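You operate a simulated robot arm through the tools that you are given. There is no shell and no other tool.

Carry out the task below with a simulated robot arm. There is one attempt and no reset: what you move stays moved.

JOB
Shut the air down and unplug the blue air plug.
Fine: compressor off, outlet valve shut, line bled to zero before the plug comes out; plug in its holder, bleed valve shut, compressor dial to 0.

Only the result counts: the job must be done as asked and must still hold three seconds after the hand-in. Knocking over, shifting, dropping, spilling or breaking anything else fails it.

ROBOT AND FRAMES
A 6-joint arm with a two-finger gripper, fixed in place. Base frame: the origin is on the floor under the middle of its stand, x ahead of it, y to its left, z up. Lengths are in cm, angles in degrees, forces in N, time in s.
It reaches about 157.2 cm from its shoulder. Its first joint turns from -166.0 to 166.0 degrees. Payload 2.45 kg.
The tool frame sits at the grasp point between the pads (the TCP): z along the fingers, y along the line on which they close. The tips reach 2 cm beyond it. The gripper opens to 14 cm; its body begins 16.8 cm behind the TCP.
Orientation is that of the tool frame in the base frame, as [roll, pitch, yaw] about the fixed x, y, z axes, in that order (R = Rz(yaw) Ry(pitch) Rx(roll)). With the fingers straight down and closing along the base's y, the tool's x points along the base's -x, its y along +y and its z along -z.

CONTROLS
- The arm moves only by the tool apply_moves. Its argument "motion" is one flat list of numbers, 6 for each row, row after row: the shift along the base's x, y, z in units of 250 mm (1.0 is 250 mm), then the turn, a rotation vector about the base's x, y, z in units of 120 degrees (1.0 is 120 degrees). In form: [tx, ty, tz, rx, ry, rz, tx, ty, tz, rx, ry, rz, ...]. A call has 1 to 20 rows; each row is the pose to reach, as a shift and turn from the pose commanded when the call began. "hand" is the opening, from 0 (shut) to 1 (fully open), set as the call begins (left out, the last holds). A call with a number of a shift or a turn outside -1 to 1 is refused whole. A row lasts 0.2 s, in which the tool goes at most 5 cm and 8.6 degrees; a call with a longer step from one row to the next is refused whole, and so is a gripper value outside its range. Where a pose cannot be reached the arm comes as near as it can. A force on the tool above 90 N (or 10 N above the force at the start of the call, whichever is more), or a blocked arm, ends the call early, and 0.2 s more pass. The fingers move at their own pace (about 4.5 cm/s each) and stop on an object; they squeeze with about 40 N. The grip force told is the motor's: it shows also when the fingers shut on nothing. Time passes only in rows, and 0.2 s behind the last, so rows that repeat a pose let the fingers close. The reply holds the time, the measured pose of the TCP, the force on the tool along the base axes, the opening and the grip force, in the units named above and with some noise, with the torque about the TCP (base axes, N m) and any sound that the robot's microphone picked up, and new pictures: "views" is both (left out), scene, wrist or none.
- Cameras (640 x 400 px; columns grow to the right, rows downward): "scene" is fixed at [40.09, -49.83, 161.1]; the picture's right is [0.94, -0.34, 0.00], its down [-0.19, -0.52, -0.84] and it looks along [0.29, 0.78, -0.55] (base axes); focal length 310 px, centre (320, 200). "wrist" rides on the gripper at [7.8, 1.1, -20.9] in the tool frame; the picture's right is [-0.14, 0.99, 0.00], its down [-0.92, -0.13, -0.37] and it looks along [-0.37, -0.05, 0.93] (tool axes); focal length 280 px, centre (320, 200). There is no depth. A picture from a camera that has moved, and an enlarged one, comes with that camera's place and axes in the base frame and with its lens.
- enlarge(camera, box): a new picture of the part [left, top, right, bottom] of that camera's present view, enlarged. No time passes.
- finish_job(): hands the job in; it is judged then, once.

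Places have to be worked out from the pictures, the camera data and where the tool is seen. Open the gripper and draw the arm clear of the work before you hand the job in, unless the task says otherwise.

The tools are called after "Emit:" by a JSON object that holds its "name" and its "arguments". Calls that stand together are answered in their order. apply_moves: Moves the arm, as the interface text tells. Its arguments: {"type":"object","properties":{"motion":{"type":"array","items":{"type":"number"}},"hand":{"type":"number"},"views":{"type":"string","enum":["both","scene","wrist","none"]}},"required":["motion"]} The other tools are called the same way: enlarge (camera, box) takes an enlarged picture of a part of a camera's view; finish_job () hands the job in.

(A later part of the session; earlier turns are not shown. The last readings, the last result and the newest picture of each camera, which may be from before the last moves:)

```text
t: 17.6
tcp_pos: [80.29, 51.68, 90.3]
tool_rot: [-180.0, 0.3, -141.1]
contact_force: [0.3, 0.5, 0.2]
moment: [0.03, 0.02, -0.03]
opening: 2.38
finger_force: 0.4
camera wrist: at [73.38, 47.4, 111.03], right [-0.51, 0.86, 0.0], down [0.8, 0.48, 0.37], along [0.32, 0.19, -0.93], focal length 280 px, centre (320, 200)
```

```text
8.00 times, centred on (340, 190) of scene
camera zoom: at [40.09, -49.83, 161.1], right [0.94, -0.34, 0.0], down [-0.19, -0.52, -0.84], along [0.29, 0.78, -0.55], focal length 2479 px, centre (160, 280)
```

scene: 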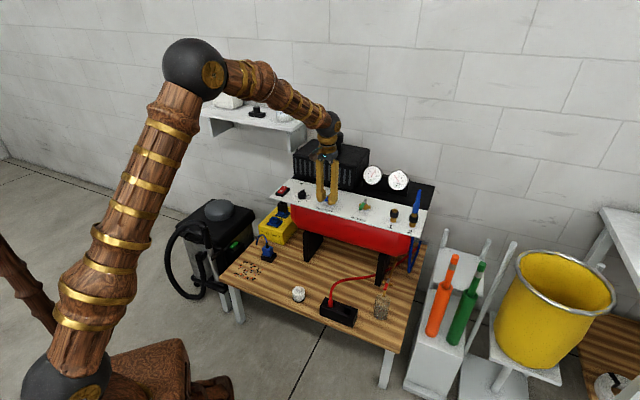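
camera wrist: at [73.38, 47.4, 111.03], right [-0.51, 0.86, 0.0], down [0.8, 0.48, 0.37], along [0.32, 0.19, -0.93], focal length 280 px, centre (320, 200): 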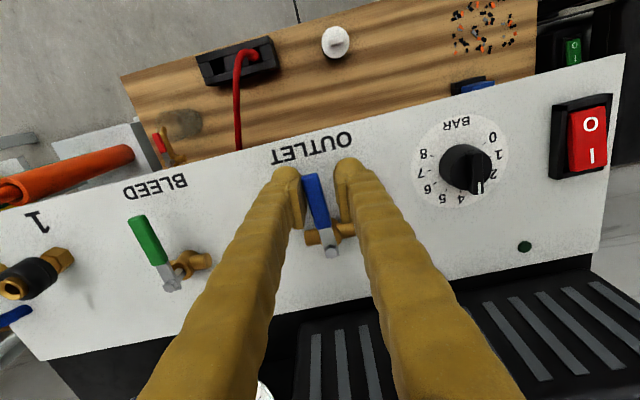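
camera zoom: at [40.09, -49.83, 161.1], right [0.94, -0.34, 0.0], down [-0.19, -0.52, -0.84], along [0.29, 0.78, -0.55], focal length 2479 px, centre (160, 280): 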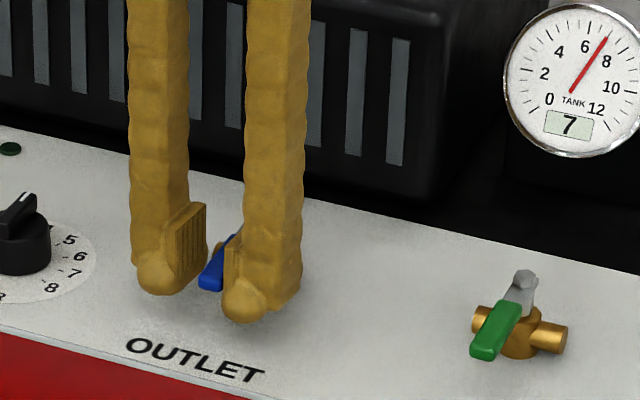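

The lever is at about -134°, a 90° turn. I'll nudge a few degrees further in small steps to confirm it's on its stop.

Emit:
{"name": "apply_moves", "arguments": {"motion": [-0.0042, 0.0056, 0, 0, 0, -0.0167, -0.0084, 0.0112, 0, 0, 0, -0.0333], "views": "both"}}

Emit:
{"name": "enlarge", "arguments": {"camera": "wrist", "box": [200, 100, 440, 250]}}

```text
t: 18.1
tcp_pos: [80.01, 51.9, 90.4]
tool_rot: [-180.0, 0.3, -145.1]
contact_force: [7.5, -3.9, -2.6]
moment: [0.0, -0.05, 0.12]
opening: 2.87
finger_force: 3.7
camera wrist: at [72.91, 48.12, 111.15], right [-0.45, 0.89, 0.0], down [0.83, 0.42, 0.37], along [0.33, 0.17, -0.93], focal length 280 px, centre (320, 200)
```

scene: 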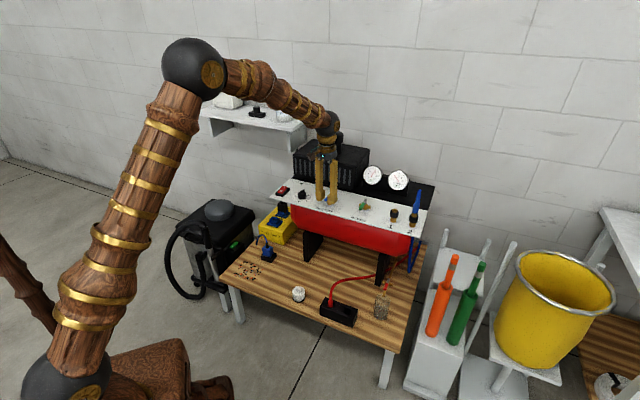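
wrist: 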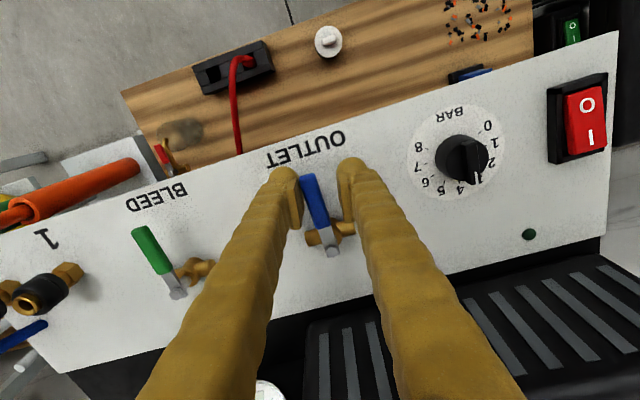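

```text
2.67 times, centred on (320, 175) of wrist
camera zoom: at [72.91, 48.12, 111.15], right [-0.45, 0.89, 0.0], down [0.83, 0.42, 0.37], along [0.33, 0.17, -0.93], focal length 748 px, centre (320, 267)
```

zoom: 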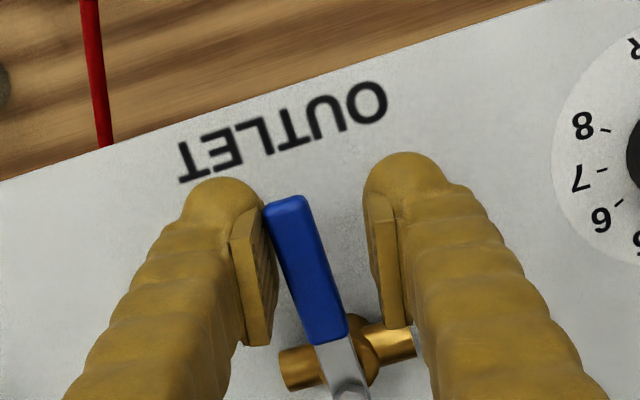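

The resistance and the slight finger spread show the outlet lever is on its closed stop, across the pipe. I'll back off, open the fingers, rise and move over to the bleed lever, whose pivot I put at (94.5, 44.4) with the handle pointing to the front.

Emit:
{"name": "apply_moves", "arguments": {"motion": [0.0112, -0.0134, 0, 0, 0, 0.0417, 0.0224, -0.0268, 0, 0, 0, 0.0833, 0.0224, -0.0268, 0, 0, 0, 0.0833, 0.0224, -0.0268, 0.15, 0, 0, 0.0833, 0.0224, -0.0268, 0.32, 0, 0, 0.0833, 0.0224, -0.0268, 0.4, 0, 0, 0.0833, 0.1624, -0.1658, 0.4, 0, 0, 0.0833, 0.3004, -0.3058, 0.4, 0, 0, 0.0833, 0.4384, -0.4428, 0.4, 0, 0, 0.0833, 0.4384, -0.4428, 0.4, 0, 0, 0.0833], "hand": 0.36, "views": "both"}}

Emit:
{"name": "enlarge", "arguments": {"camera": "wrist", "box": [200, 100, 440, 250]}}

Emit:
{"name": "enlarge", "arguments": {"camera": "scene", "box": [310, 165, 420, 235]}}

```text
t: 20.4
tcp_pos: [90.99, 41.06, 100.51]
tool_rot: [180.0, 0.3, -135.0]
contact_force: [-0.4, -0.4, 0.0]
moment: [0.01, 0.01, 0.03]
opening: 5.03
finger_force: 0.1
camera wrist: at [84.67, 36.02, 121.31], right [-0.6, 0.8, 0.0], down [0.74, 0.56, 0.37], along [0.3, 0.23, -0.93], focal length 280 px, centre (320, 200)
```

scene: 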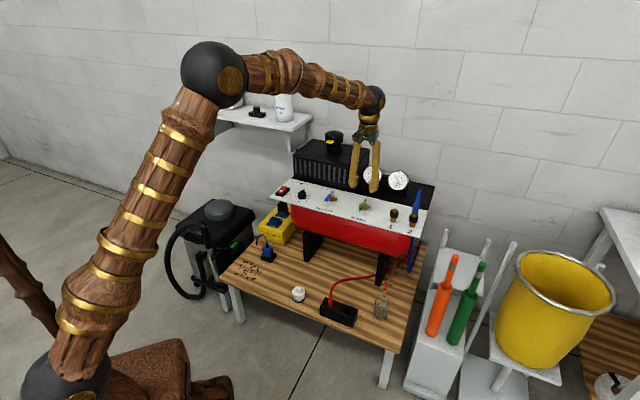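
wrist: 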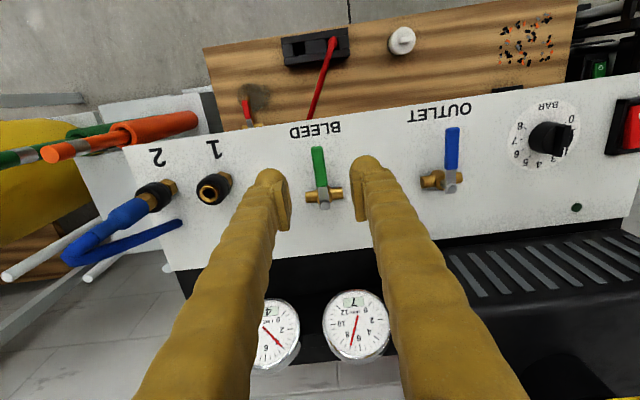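

```text
2.67 times, centred on (320, 175) of wrist
camera zoom: at [84.67, 36.02, 121.31], right [-0.6, 0.8, 0.0], down [0.74, 0.56, 0.37], along [0.3, 0.23, -0.93], focal length 748 px, centre (320, 267)
```

zoom: 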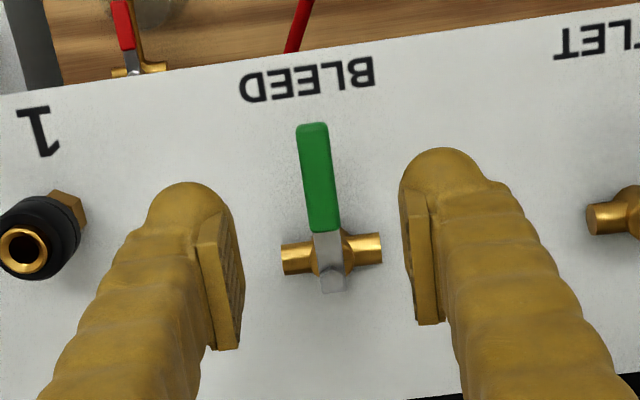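

```text
5.71 times, centred on (365, 200) of scene
camera zoom: at [40.09, -49.83, 161.1], right [0.94, -0.34, 0.0], down [-0.19, -0.52, -0.84], along [0.29, 0.78, -0.55], focal length 1771 px, centre (63, 200)
```

zoom: 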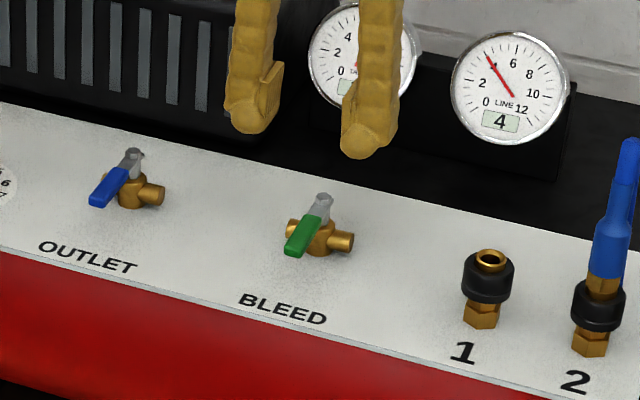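

The outlet lever is now across its pipe and LINE still reads 4. The hand is lined up on the bleed lever the same way as before, so I'll lower it to handle height.

Emit:
{"name": "apply_moves", "arguments": {"motion": [0, 0, -0.15, 0, 0, 0, 0, 0, -0.3, 0, 0, 0, 0, 0, -0.4, 0, 0, 0, 0, 0, -0.4, 0, 0, 0], "views": "both"}}

Emit:
{"name": "enlarge", "arguments": {"camera": "wrist", "box": [200, 100, 440, 250]}}

```text
t: 21.4
tcp_pos: [90.95, 40.88, 90.39]
tool_rot: [-180.0, 0.3, -135.0]
contact_force: [-0.6, -0.2, -0.6]
moment: [-0.03, 0.01, 0.0]
opening: 5.04
finger_force: 0.0
camera wrist: at [84.61, 35.9, 111.26], right [-0.6, 0.8, 0.0], down [0.74, 0.56, 0.37], along [0.3, 0.23, -0.93], focal length 280 px, centre (320, 200)
```

scene: 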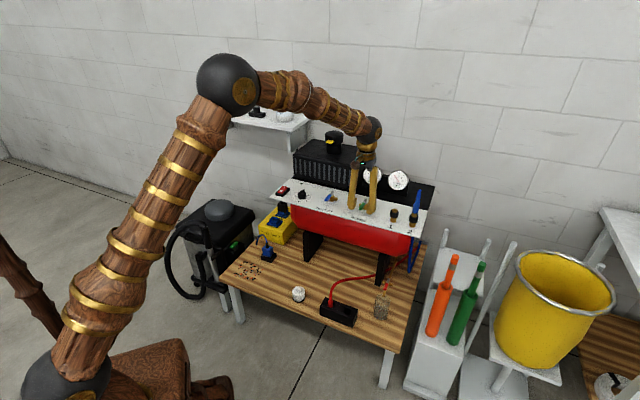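
wrist: 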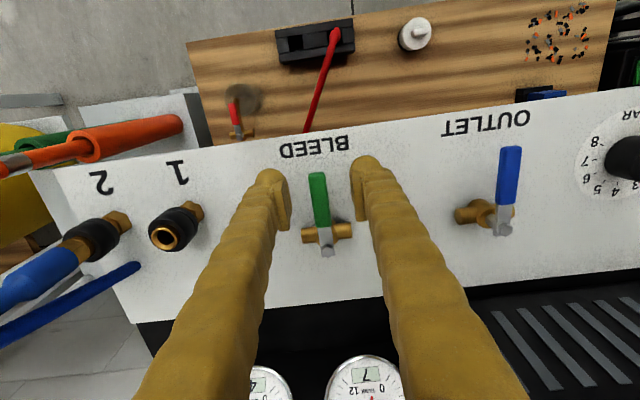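

```text
2.67 times, centred on (320, 175) of wrist
camera zoom: at [84.61, 35.9, 111.26], right [-0.6, 0.8, 0.0], down [0.74, 0.56, 0.37], along [0.3, 0.23, -0.93], focal length 748 px, centre (320, 267)
```

zoom: 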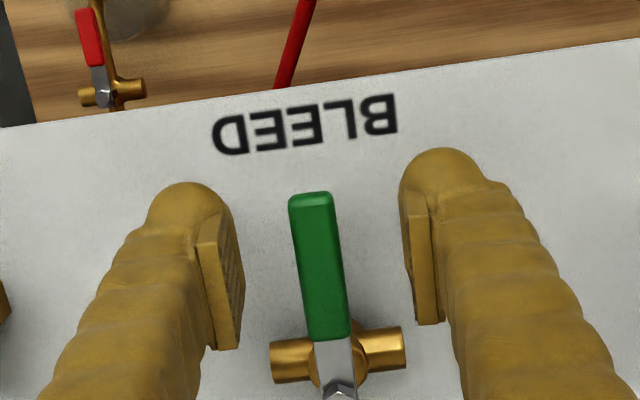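

The green handle is centred between the pads. I'll close to the loose gap and sweep counter-clockwise to open the bleed.

Emit:
{"name": "apply_moves", "arguments": {"motion": [0, 0, 0, 0, 0, 0, 0, 0, 0, 0, 0, 0, 0.0197, -0.0173, 0, 0, 0, 0.0625, 0.0414, -0.0318, 0, 0, 0, 0.125, 0.0649, -0.0434, 0, 0, 0, 0.1875, 0.0897, -0.0518, 0, 0, 0, 0.25, 0.1153, -0.0569, 0, 0, 0, 0.3125, 0.1414, -0.0586, 0, 0, 0, 0.375, 0.1675, -0.0569, 0, 0, 0, 0.4375, 0.1932, -0.0518, 0, 0, 0, 0.5, 0.218, -0.0434, 0, 0, 0, 0.5625, 0.2414, -0.0318, 0, 0, 0, 0.625, 0.2632, -0.0173, 0, 0, 0, 0.6875, 0.2828, 0, 0, 0, 0, 0.75, 0.2968, 0.0156, 0, 0, 0, 0.8], "hand": 0.17, "views": "both"}}

Emit:
{"name": "enlarge", "arguments": {"camera": "wrist", "box": [200, 100, 440, 250]}}

Emit:
{"name": "enlarge", "arguments": {"camera": "scene", "box": [340, 160, 420, 210]}}

```text
t: 24.6
tcp_pos: [98.44, 41.41, 90.25]
tool_rot: [180.0, 0.4, -38.9]
contact_force: [1.0, 0.2, -0.7]
moment: [0.03, -0.02, 0.01]
opening: 2.39
finger_force: 0.3
camera wrist: at [103.9, 35.34, 111.11], right [-0.73, -0.68, 0.0], down [-0.63, 0.68, 0.37], along [-0.26, 0.27, -0.93], focal length 280 px, centre (320, 200)
```

scene: 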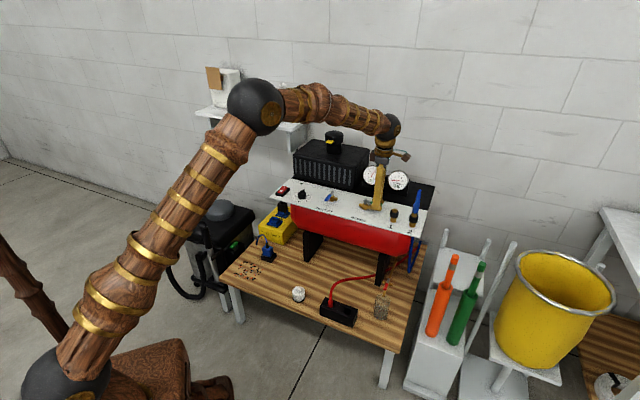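
wrist: 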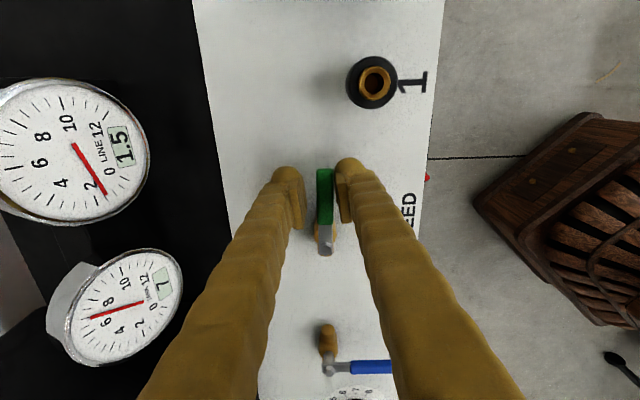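

```text
2.67 times, centred on (320, 175) of wrist
camera zoom: at [103.9, 35.34, 111.11], right [-0.73, -0.68, 0.0], down [-0.63, 0.68, 0.37], along [-0.26, 0.27, -0.93], focal length 748 px, centre (320, 267)
```

zoom: 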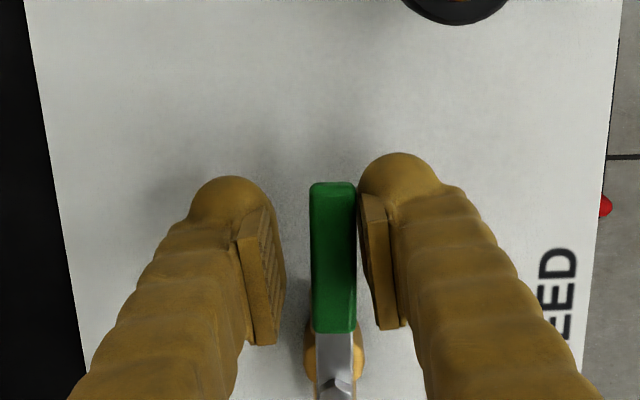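

```text
8.00 times, centred on (380, 185) of scene
camera zoom: at [40.09, -49.83, 161.1], right [0.94, -0.34, 0.0], down [-0.19, -0.52, -0.84], along [0.29, 0.78, -0.55], focal length 2479 px, centre (-160, 320)
```

zoom: 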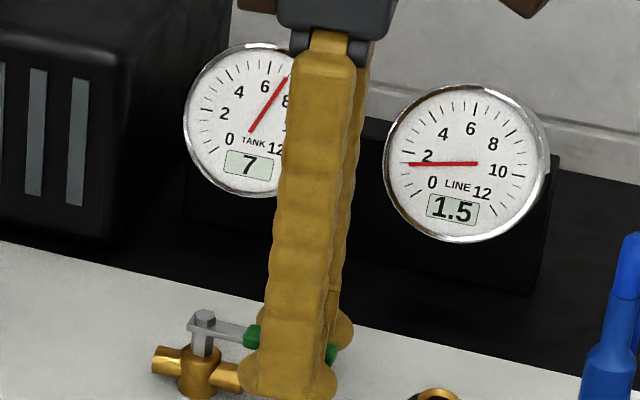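

LINE is falling (1.5) and TANK is steady at 7, so the outlet really is shut and the bleed is open. I'll open the fingers, rise clear and let the line bleed.

Emit:
{"name": "apply_moves", "arguments": {"motion": [0, 0, 0, 0, 0, 0, 0, 0, 0, 0, 0, 0, 0, 0, 0.15, 0, 0, 0, 0, 0, 0.3, 0, 0, 0, 0, 0, 0.48, 0, 0, 0, 0, 0, 0.66, 0, 0, 0, 0, 0, 0.8, 0, 0, 0, 0, 0, 0.8, 0, 0, 0, 0, 0, 0.8, 0, 0, 0, 0, 0, 0.8, 0, 0, 0], "hand": 0.4, "views": "both"}}

Emit:
{"name": "enlarge", "arguments": {"camera": "scene", "box": [340, 155, 440, 230]}}

Emit:
{"name": "enlarge", "arguments": {"camera": "wrist", "box": [160, 0, 480, 200]}}

```text
t: 26.8
tcp_pos: [98.54, 41.37, 110.39]
tool_rot: [-179.9, 0.4, -38.9]
contact_force: [0.1, 0.4, 0.3]
moment: [-0.02, 0.0, 0.0]
opening: 5.59
finger_force: 0.0
camera wrist: at [104.02, 35.35, 131.26], right [-0.73, -0.68, 0.0], down [-0.63, 0.68, 0.37], along [-0.26, 0.27, -0.93], focal length 280 px, centre (320, 200)
```

scene: 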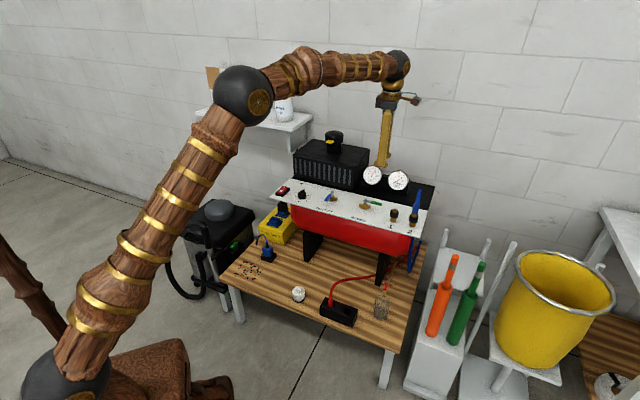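
wrist: 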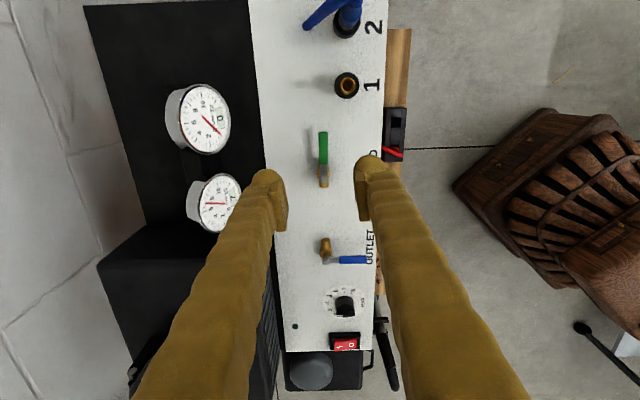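

```text
5.33 times, centred on (390, 192) of scene
camera zoom: at [40.09, -49.83, 161.1], right [0.94, -0.34, 0.0], down [-0.19, -0.52, -0.84], along [0.29, 0.78, -0.55], focal length 1653 px, centre (-53, 240)
```

zoom: 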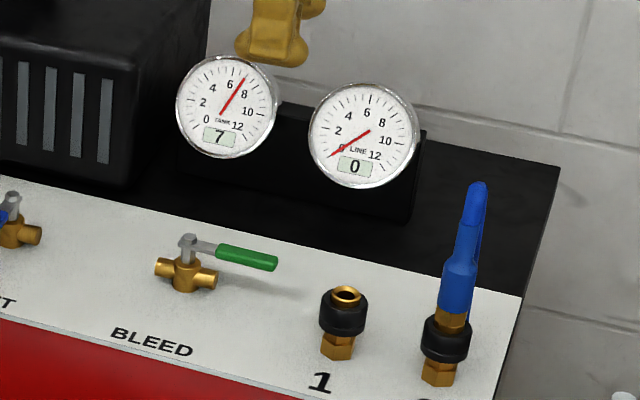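

```text
2.00 times, centred on (320, 100) of wrist
camera zoom: at [104.02, 35.35, 131.26], right [-0.73, -0.68, 0.0], down [-0.63, 0.68, 0.37], along [-0.26, 0.27, -0.93], focal length 561 px, centre (320, 400)
```

zoom: 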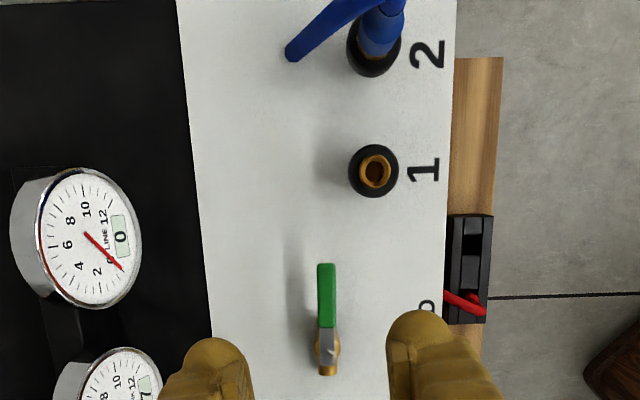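

LINE now reads 0 and TANK holds at 7. Next is the blue plug in socket 2 at about (106.4, 27.4). I'll rotate so the fingers close along the panel, because its hose bends over toward the back, and hover above it.

Emit:
{"name": "apply_moves", "arguments": {"motion": [0.026, -0.046, 0.01, 0, 0, -0.067, 0.052, -0.093, 0.02, 0, 0, -0.134, 0.078, -0.14, 0.03, 0, 0, -0.2, 0.105, -0.186, 0.04, 0, 0, -0.267, 0.131, -0.233, 0.05, 0, 0, -0.334, 0.157, -0.28, 0.06, 0, 0, -0.4, 0.183, -0.326, 0.07, 0, 0, -0.467, 0.209, -0.373, 0.08, 0, 0, -0.534, 0.236, -0.419, 0.09, 0, 0, -0.6, 0.262, -0.466, 0.1, 0, 0, -0.667, 0.288, -0.513, 0.104, 0, 0, -0.734, 0.314, -0.559, 0.104, 0, 0, -0.801, 0.314, -0.559, 0.104, 0, 0, -0.801], "hand": 0.5, "views": "both"}}

Emit:
{"name": "enlarge", "arguments": {"camera": "wrist", "box": [220, 120, 412, 240]}}

Emit:
{"name": "enlarge", "arguments": {"camera": "scene", "box": [370, 150, 466, 220]}}

Emit:
{"name": "enlarge", "arguments": {"camera": "wrist", "box": [240, 0, 480, 150]}}

```text
t: 29.6
tcp_pos: [106.33, 27.24, 112.82]
tool_rot: [-180.0, 0.3, -135.2]
contact_force: [0.1, 1.2, -0.7]
moment: [0.01, 0.02, 0.02]
opening: 7.0
finger_force: 0.1
camera wrist: at [99.82, 22.33, 133.66], right [-0.6, 0.8, 0.0], down [0.74, 0.56, 0.37], along [0.3, 0.22, -0.93], focal length 280 px, centre (320, 200)
```

scene: 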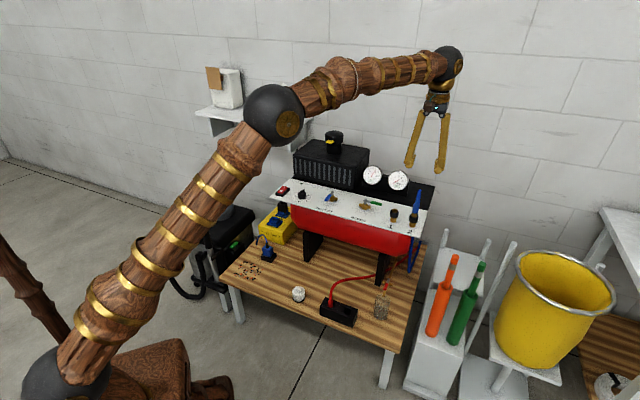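
wrist: 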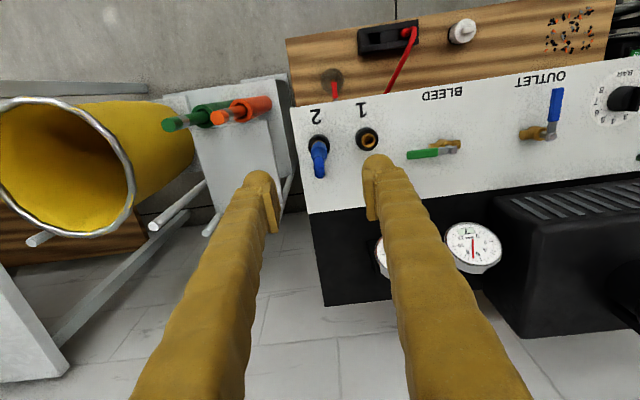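

```text
3.33 times, centred on (316, 180) of wrist
camera zoom: at [99.82, 22.33, 133.66], right [-0.6, 0.8, 0.0], down [0.74, 0.56, 0.37], along [0.3, 0.22, -0.93], focal length 935 px, centre (333, 267)
```

zoom: 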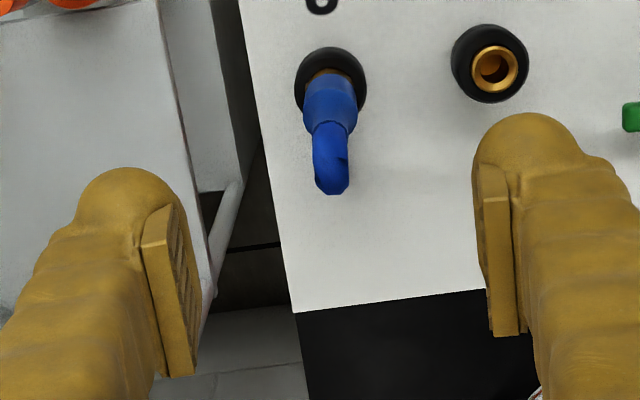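

```text
5.71 times, centred on (418, 185) of scene
camera zoom: at [40.09, -49.83, 161.1], right [0.94, -0.34, 0.0], down [-0.19, -0.52, -0.84], along [0.29, 0.78, -0.55], focal length 1771 px, centre (-240, 286)
```

zoom: 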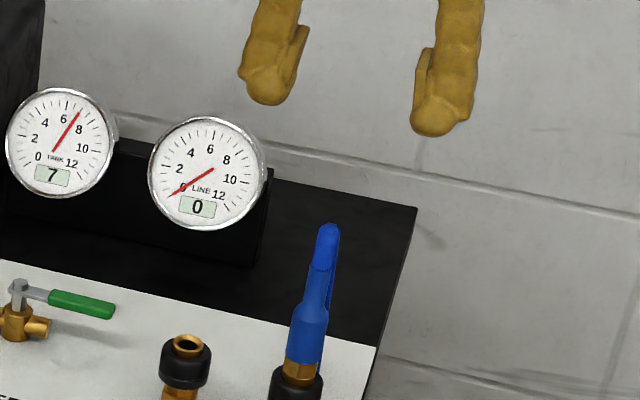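

```text
2.67 times, centred on (360, 75) of wrist
camera zoom: at [99.82, 22.33, 133.66], right [-0.6, 0.8, 0.0], down [0.74, 0.56, 0.37], along [0.3, 0.22, -0.93], focal length 748 px, centre (213, 533)
```

zoom: 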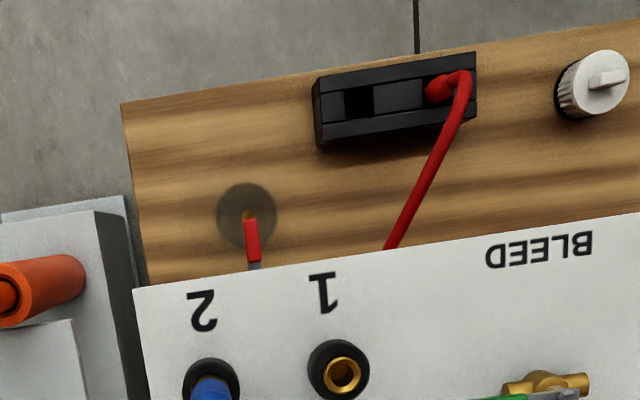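

The plug axis is vertical at about (106.65, 27.35). Its wide blue body spans z≈92.5 to 96.5. I'll descend with the fingers on either side of it, the hose staying in the gap toward the back.

Emit:
{"name": "apply_moves", "arguments": {"motion": [0.013, 0.004, -0.16, 0, 0, 0, 0.013, 0.004, -0.33, 0, 0, 0, 0.013, 0.004, -0.5, 0, 0, 0, 0.013, 0.004, -0.64, 0, 0, 0, 0.013, 0.004, -0.704, 0, 0, 0, 0.013, 0.004, -0.704, 0, 0, 0], "views": "both"}}

Emit:
{"name": "enlarge", "arguments": {"camera": "wrist", "box": [220, 120, 412, 240]}}

Emit:
{"name": "enlarge", "arguments": {"camera": "scene", "box": [370, 165, 466, 235]}}

```text
t: 30.9
tcp_pos: [106.49, 27.44, 95.35]
tool_rot: [180.0, 0.2, -135.2]
contact_force: [0.5, 0.3, -0.1]
moment: [0.0, -0.01, 0.01]
opening: 6.98
finger_force: 0.0
camera wrist: at [100.04, 22.49, 116.13], right [-0.6, 0.8, 0.0], down [0.74, 0.56, 0.37], along [0.3, 0.23, -0.93], focal length 280 px, centre (320, 200)
```

scene: 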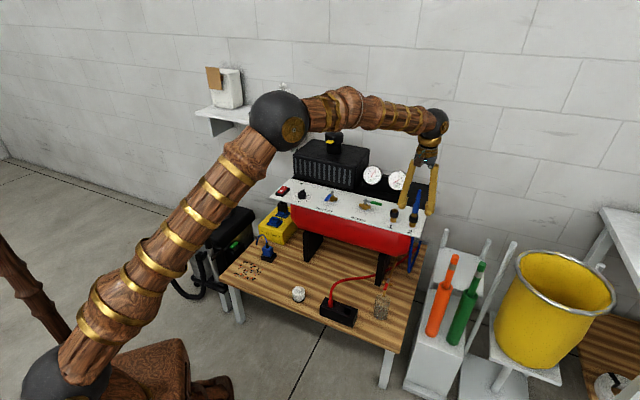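
wrist: 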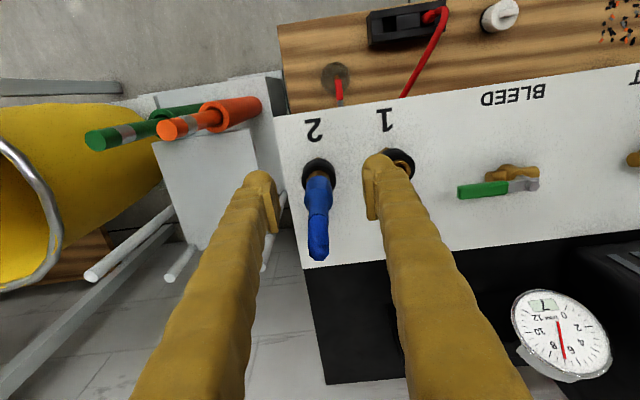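

```text
3.33 times, centred on (316, 180) of wrist
camera zoom: at [100.04, 22.49, 116.13], right [-0.6, 0.8, 0.0], down [0.74, 0.56, 0.37], along [0.3, 0.23, -0.93], focal length 935 px, centre (333, 267)
```

zoom: 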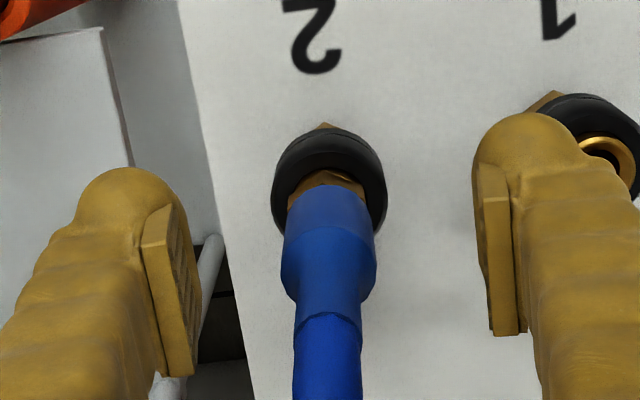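

```text
5.71 times, centred on (418, 200) of scene
camera zoom: at [40.09, -49.83, 161.1], right [0.94, -0.34, 0.0], down [-0.19, -0.52, -0.84], along [0.29, 0.78, -0.55], focal length 1771 px, centre (-240, 200)
```

zoom: 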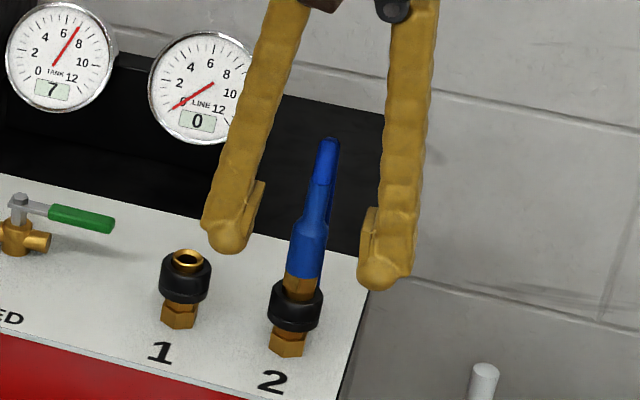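

The plug is centred between the pads with the fingertips above the collar. I'll close on it.

Emit:
{"name": "apply_moves", "arguments": {"motion": [0, 0, 0, 0, 0, 0, 0, 0, 0, 0, 0, 0, 0, 0, 0, 0, 0, 0, 0, 0, 0, 0, 0, 0, 0, 0, 0, 0, 0, 0], "hand": 0, "views": "both"}}

Emit:
{"name": "enlarge", "arguments": {"camera": "wrist", "box": [220, 120, 412, 240]}}

Emit:
{"name": "enlarge", "arguments": {"camera": "scene", "box": [370, 165, 466, 235]}}

```text
t: 32.1
tcp_pos: [106.52, 27.4, 95.29]
tool_rot: [-180.0, 0.4, -135.3]
contact_force: [4.1, -7.4, 2.1]
moment: [-0.29, -0.17, 0.01]
opening: 2.13
finger_force: 40.0
camera wrist: at [100.05, 22.47, 116.16], right [-0.6, 0.8, 0.0], down [0.74, 0.56, 0.37], along [0.3, 0.23, -0.93], focal length 280 px, centre (320, 200)
```

scene: 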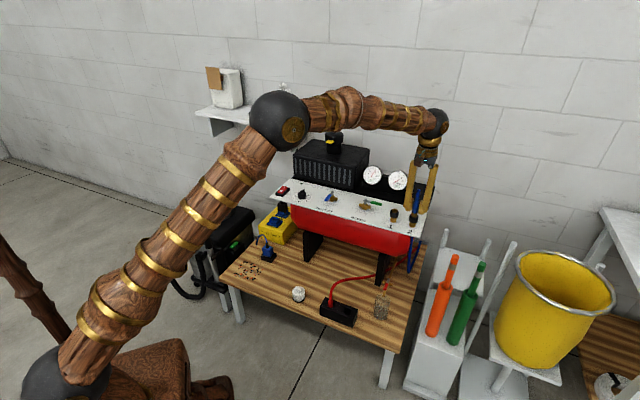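
wrist: 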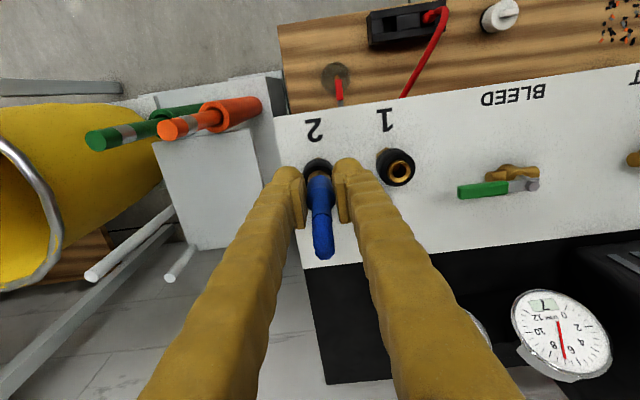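

```text
3.33 times, centred on (316, 180) of wrist
camera zoom: at [100.05, 22.47, 116.16], right [-0.6, 0.8, 0.0], down [0.74, 0.56, 0.37], along [0.3, 0.23, -0.93], focal length 935 px, centre (333, 267)
```

zoom: 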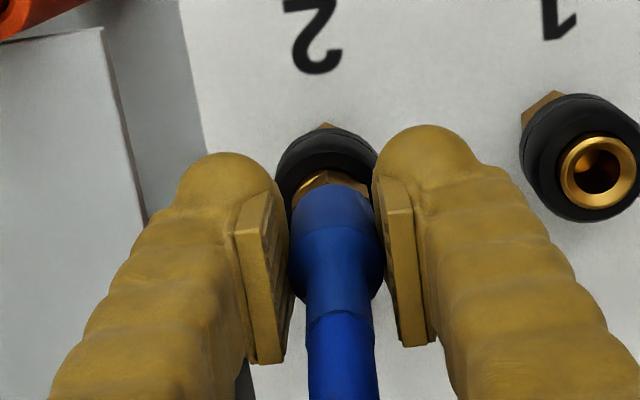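

```text
5.71 times, centred on (418, 200) of scene
camera zoom: at [40.09, -49.83, 161.1], right [0.94, -0.34, 0.0], down [-0.19, -0.52, -0.84], along [0.29, 0.78, -0.55], focal length 1771 px, centre (-240, 200)
```

zoom: 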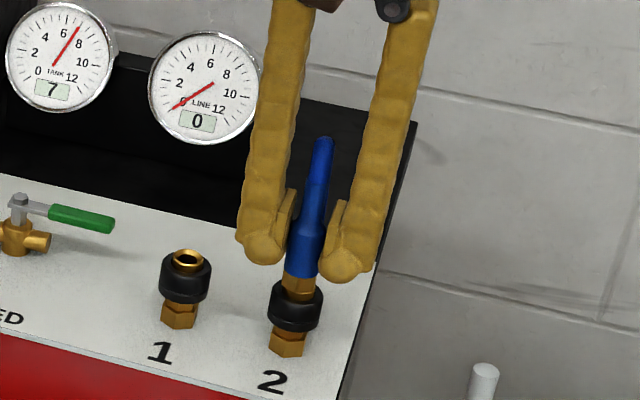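

The grip is solid: 2.13 cm opening at 40 N, with LINE at 0. I'll pull straight up slowly.

Emit:
{"name": "apply_moves", "arguments": {"motion": [0.002, -0.002, 0.012, 0, 0, 0, 0.003, -0.003, 0.024, 0, 0, 0, 0.003, -0.003, 0.036, 0, 0, 0, 0.003, -0.003, 0.05, 0, 0, 0, 0.003, -0.003, 0.065, 0, 0, 0, 0.003, -0.003, 0.08, 0, 0, 0], "hand": 0, "views": "both"}}

Emit:
{"name": "enlarge", "arguments": {"camera": "scene", "box": [370, 165, 466, 235]}}

```text
t: 33.5
tcp_pos: [106.71, 27.23, 97.16]
tool_rot: [180.0, 0.3, -135.1]
contact_force: [0.1, 1.0, -23.7]
moment: [-0.03, 0.06, 0.01]
opening: 2.14
finger_force: 39.6
camera wrist: at [100.3, 22.31, 118.04], right [-0.6, 0.8, 0.0], down [0.74, 0.56, 0.37], along [0.3, 0.22, -0.93], focal length 280 px, centre (320, 200)
```

scene: 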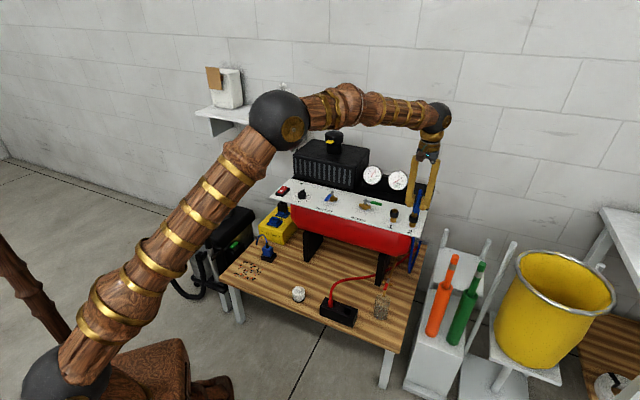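
wrist: 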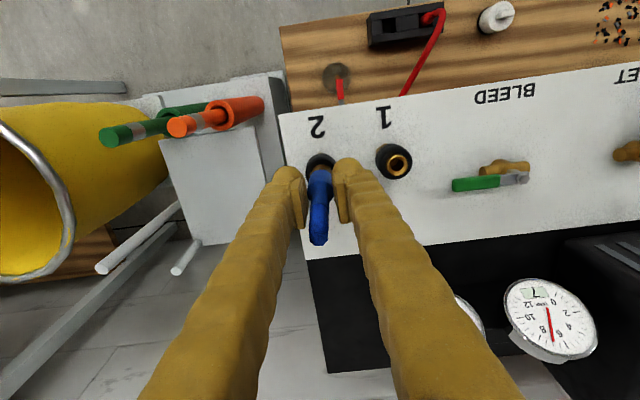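

```text
5.71 times, centred on (418, 200) of scene
camera zoom: at [40.09, -49.83, 161.1], right [0.94, -0.34, 0.0], down [-0.19, -0.52, -0.84], along [0.29, 0.78, -0.55], focal length 1771 px, centre (-240, 200)
```

zoom: 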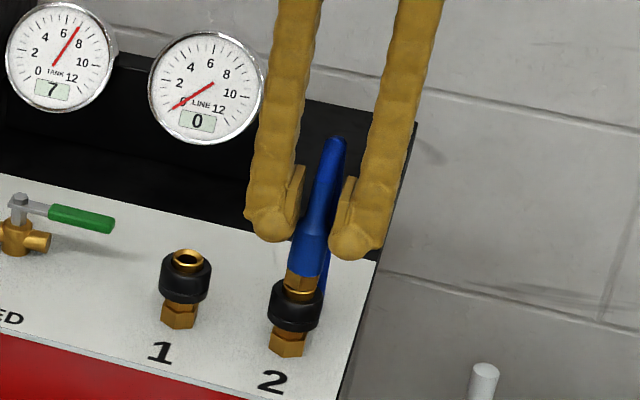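

The force along z is -23.7 N, and I can't tell yet whether the plug rose or the pads slipped. I'll look closely before pulling further.

Emit:
{"name": "enlarge", "arguments": {"camera": "wrist", "box": [256, 130, 384, 210]}}

Emit:
{"name": "enlarge", "arguments": {"camera": "scene", "box": [395, 180, 443, 225]}}

```text
5.00 times, centred on (320, 170) of wrist
camera zoom: at [100.3, 22.31, 118.04], right [-0.6, 0.8, 0.0], down [0.74, 0.56, 0.37], along [0.3, 0.22, -0.93], focal length 1402 px, centre (320, 350)
```

zoom: 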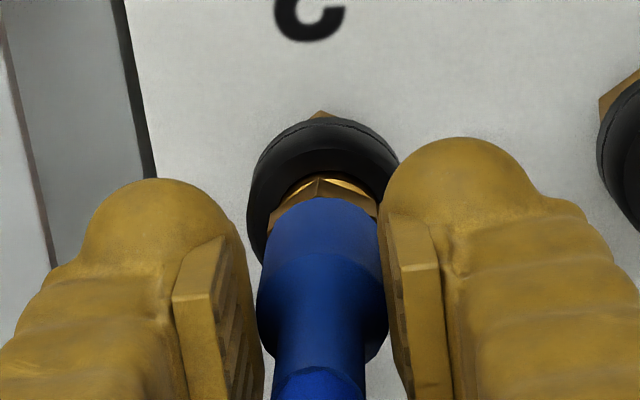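

```text
8.89 times, centred on (419, 202) of scene
camera zoom: at [40.09, -49.83, 161.1], right [0.94, -0.34, 0.0], down [-0.19, -0.52, -0.84], along [0.29, 0.78, -0.55], focal length 2755 px, centre (-560, 178)
```

zoom: 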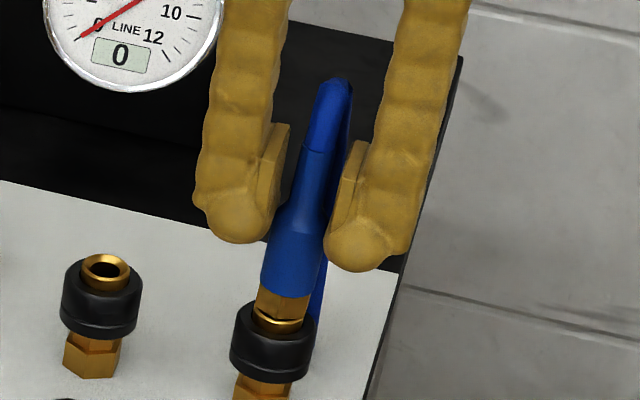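

The plug rose slightly, showing a new gold ring, but the pads slid up over its shoulder. I'll open a little, drop lower so the pads sit below the wide shoulder, and re-grip.

Emit:
{"name": "apply_moves", "arguments": {"motion": [0, 0, 0, 0, 0, 0, 0, 0, 0, 0, 0, 0, 0, 0, -0.05, 0, 0, 0, 0, 0, -0.1, 0, 0, 0, 0, 0, -0.1, 0, 0, 0], "hand": 0.3, "views": "both"}}

Emit:
{"name": "enlarge", "arguments": {"camera": "wrist", "box": [256, 130, 384, 210]}}

Emit:
{"name": "enlarge", "arguments": {"camera": "scene", "box": [395, 180, 443, 225]}}

```text
t: 34.8
tcp_pos: [106.69, 27.35, 94.84]
tool_rot: [180.0, 0.3, -135.2]
contact_force: [0.7, 0.1, -0.3]
moment: [0.01, -0.03, -0.01]
opening: 4.21
finger_force: 0.0
camera wrist: at [100.24, 22.26, 115.62], right [-0.6, 0.8, 0.0], down [0.74, 0.56, 0.37], along [0.3, 0.23, -0.93], focal length 280 px, centre (320, 200)
```

scene: 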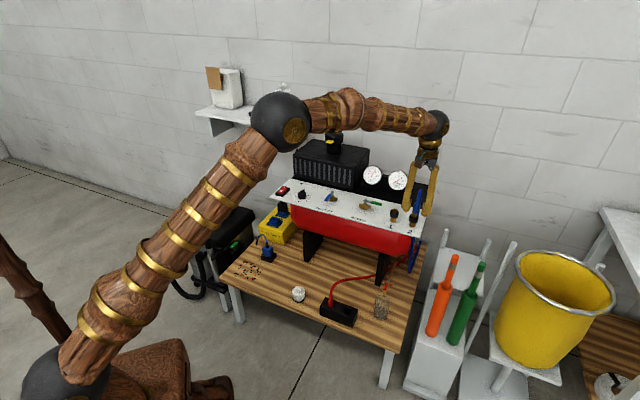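
wrist: 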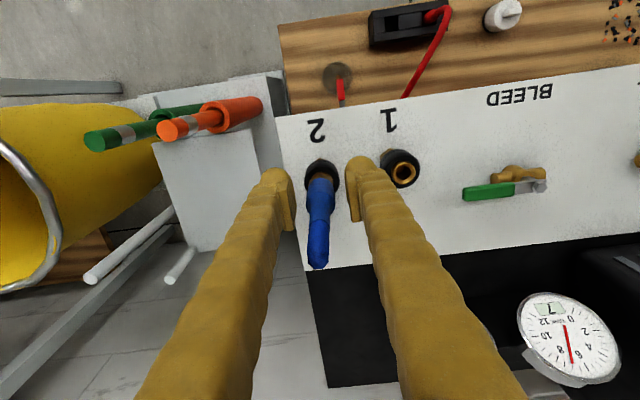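

```text
5.00 times, centred on (320, 170) of wrist
camera zoom: at [100.24, 22.26, 115.62], right [-0.6, 0.8, 0.0], down [0.74, 0.56, 0.37], along [0.3, 0.23, -0.93], focal length 1402 px, centre (320, 350)
```

zoom: 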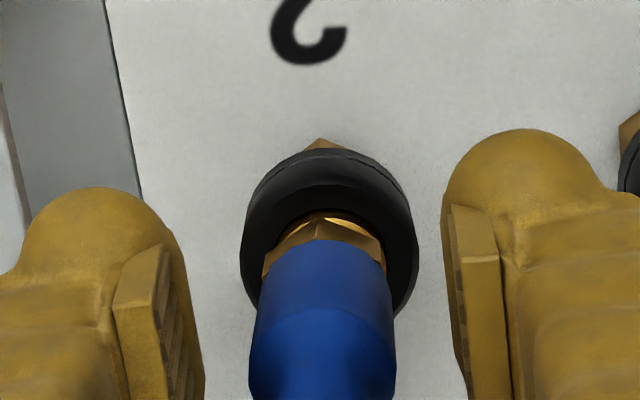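

```text
8.89 times, centred on (419, 202) of scene
camera zoom: at [40.09, -49.83, 161.1], right [0.94, -0.34, 0.0], down [-0.19, -0.52, -0.84], along [0.29, 0.78, -0.55], focal length 2755 px, centre (-560, 178)
```

zoom: 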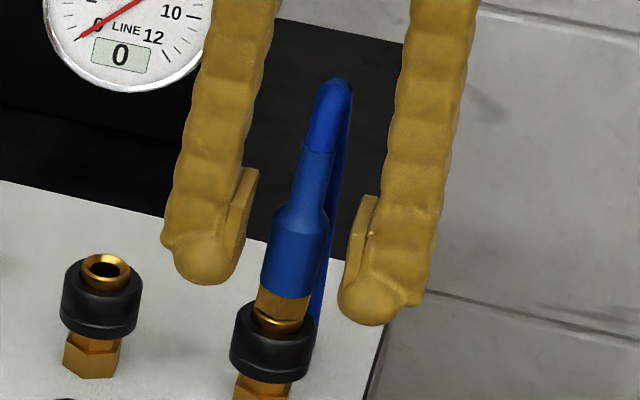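

The plug stayed where it was, partly raised. I'll go 0.5 cm lower so the pads cover the middle of the wide body, then close.

Emit:
{"name": "apply_moves", "arguments": {"motion": [0, 0, -0.01, 0, 0, 0, 0, 0, -0.02, 0, 0, 0], "hand": 0.3, "views": "none"}}

Emit:
{"name": "apply_moves", "arguments": {"motion": [0, 0, 0, 0, 0, 0, 0, 0, 0, 0, 0, 0, 0, 0, 0, 0, 0, 0, 0, 0, 0, 0, 0, 0], "hand": 0, "views": "both"}}

Emit:
{"name": "enlarge", "arguments": {"camera": "scene", "box": [395, 180, 443, 225]}}

```text
t: 35.4
tcp_pos: [106.59, 27.34, 94.38]
tool_rot: [180.0, 0.3, -135.2]
contact_force: [-0.4, -0.2, -0.3]
moment: [-0.01, 0.02, 0.02]
opening: 4.23
finger_force: 0.1
```

```text
t: 36.4
tcp_pos: [106.68, 27.39, 94.27]
tool_rot: [-179.9, 0.3, -135.2]
contact_force: [0.2, 0.3, -1.1]
moment: [0.02, 0.01, 0.03]
opening: 2.14
finger_force: 40.5
camera wrist: at [100.25, 22.33, 115.13], right [-0.6, 0.8, 0.0], down [0.74, 0.56, 0.37], along [0.3, 0.23, -0.93], focal length 280 px, centre (320, 200)
```

scene: 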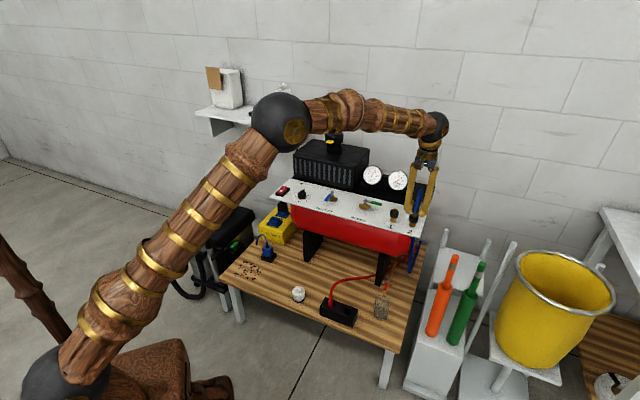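
wrist: 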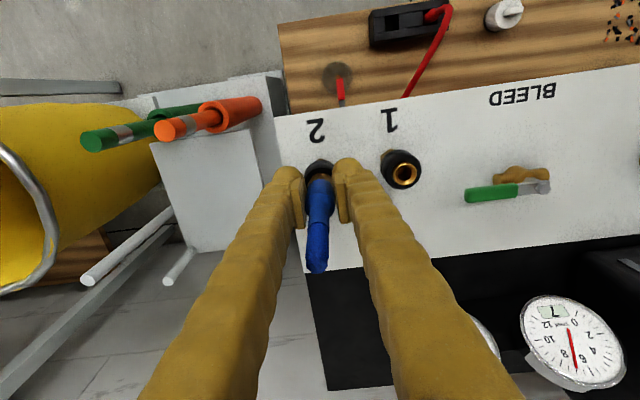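

```text
8.89 times, centred on (419, 202) of scene
camera zoom: at [40.09, -49.83, 161.1], right [0.94, -0.34, 0.0], down [-0.19, -0.52, -0.84], along [0.29, 0.78, -0.55], focal length 2755 px, centre (-560, 178)
```

zoom: 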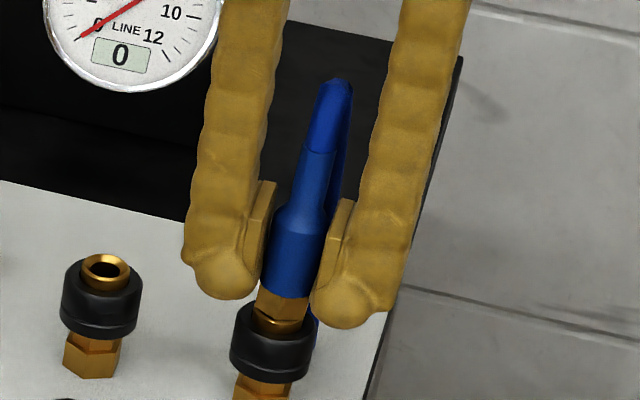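

The grip is centred with no side load. I'll pull straight up slowly again.

Emit:
{"name": "apply_moves", "arguments": {"motion": [0, 0, 0.01, 0, 0, 0, 0, 0, 0.02, 0, 0, 0, 0, 0, 0.03, 0, 0, 0, 0, 0, 0.04, 0, 0, 0, 0, 0, 0.05, 0, 0, 0], "hand": 0, "views": "both"}}

Emit:
{"name": "enlarge", "arguments": {"camera": "scene", "box": [395, 180, 443, 225]}}

```text
t: 37.5
tcp_pos: [106.69, 27.36, 95.64]
tool_rot: [-179.9, 0.3, -135.2]
contact_force: [1.4, -3.7, -22.8]
moment: [-0.09, 0.07, 0.04]
opening: 2.15
finger_force: 40.0
camera wrist: at [100.29, 22.4, 116.38], right [-0.6, 0.8, 0.0], down [0.74, 0.56, 0.37], along [0.3, 0.23, -0.93], focal length 280 px, centre (320, 200)
```

scene: 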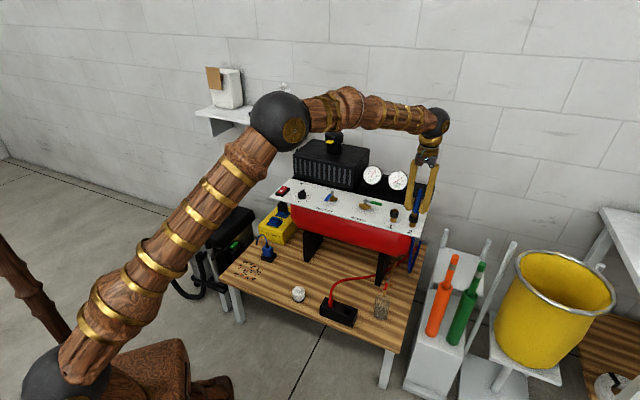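
wrist: 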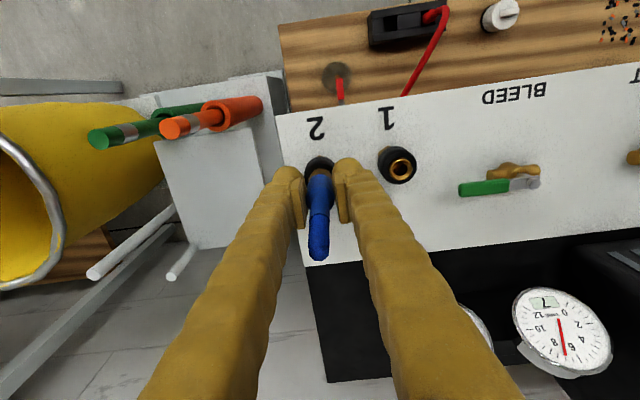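

```text
8.89 times, centred on (419, 202) of scene
camera zoom: at [40.09, -49.83, 161.1], right [0.94, -0.34, 0.0], down [-0.19, -0.52, -0.84], along [0.29, 0.78, -0.55], focal length 2755 px, centre (-560, 178)
```

zoom: 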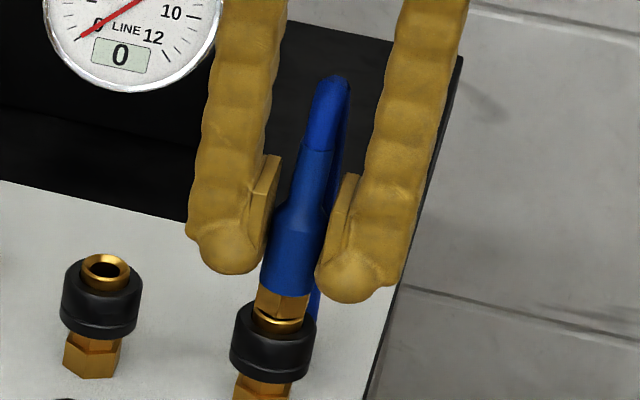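

The pads slipped again at about 23 N and the plug crept up only slightly, so pulling faster doesn't help. I'll re-grip low and pull much more slowly to see whether the plug follows.

Emit:
{"name": "apply_moves", "arguments": {"motion": [0, 0, 0, 0, 0, 0, 0, 0, 0, 0, 0, 0, 0, 0, -0.03, 0, 0, 0, 0, 0, -0.055, 0, 0, 0, 0, 0, -0.055, 0, 0, 0], "hand": 0.27, "views": "scene"}}

Emit:
{"name": "enlarge", "arguments": {"camera": "scene", "box": [395, 180, 443, 225]}}

Emit:
{"name": "enlarge", "arguments": {"camera": "wrist", "box": [288, 140, 352, 180]}}

```text
t: 38.8
tcp_pos: [106.68, 27.33, 94.19]
tool_rot: [-180.0, 0.2, -135.2]
contact_force: [0.8, 0.1, 0.6]
moment: [0.01, 0.05, 0.03]
opening: 3.78
finger_force: 0.0
```

scene: 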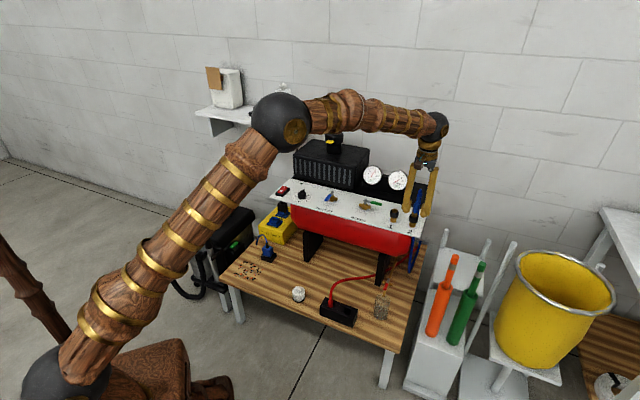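

```text
8.89 times, centred on (419, 202) of scene
camera zoom: at [40.09, -49.83, 161.1], right [0.94, -0.34, 0.0], down [-0.19, -0.52, -0.84], along [0.29, 0.78, -0.55], focal length 2755 px, centre (-560, 178)
```

zoom: 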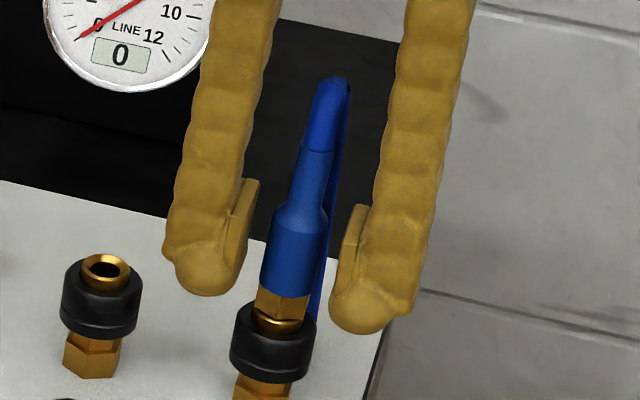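

```text
10.00 times, centred on (320, 160) of wrist
camera zoom: at [100.24, 22.37, 115.04], right [-0.6, 0.8, 0.0], down [0.74, 0.56, 0.37], along [0.3, 0.23, -0.93], focal length 2804 px, centre (320, 600)
```

zoom: 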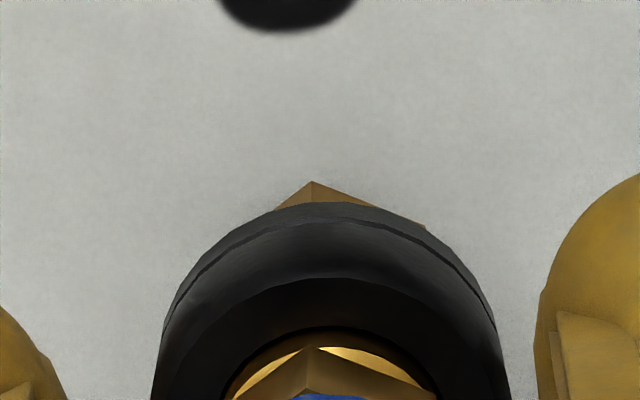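

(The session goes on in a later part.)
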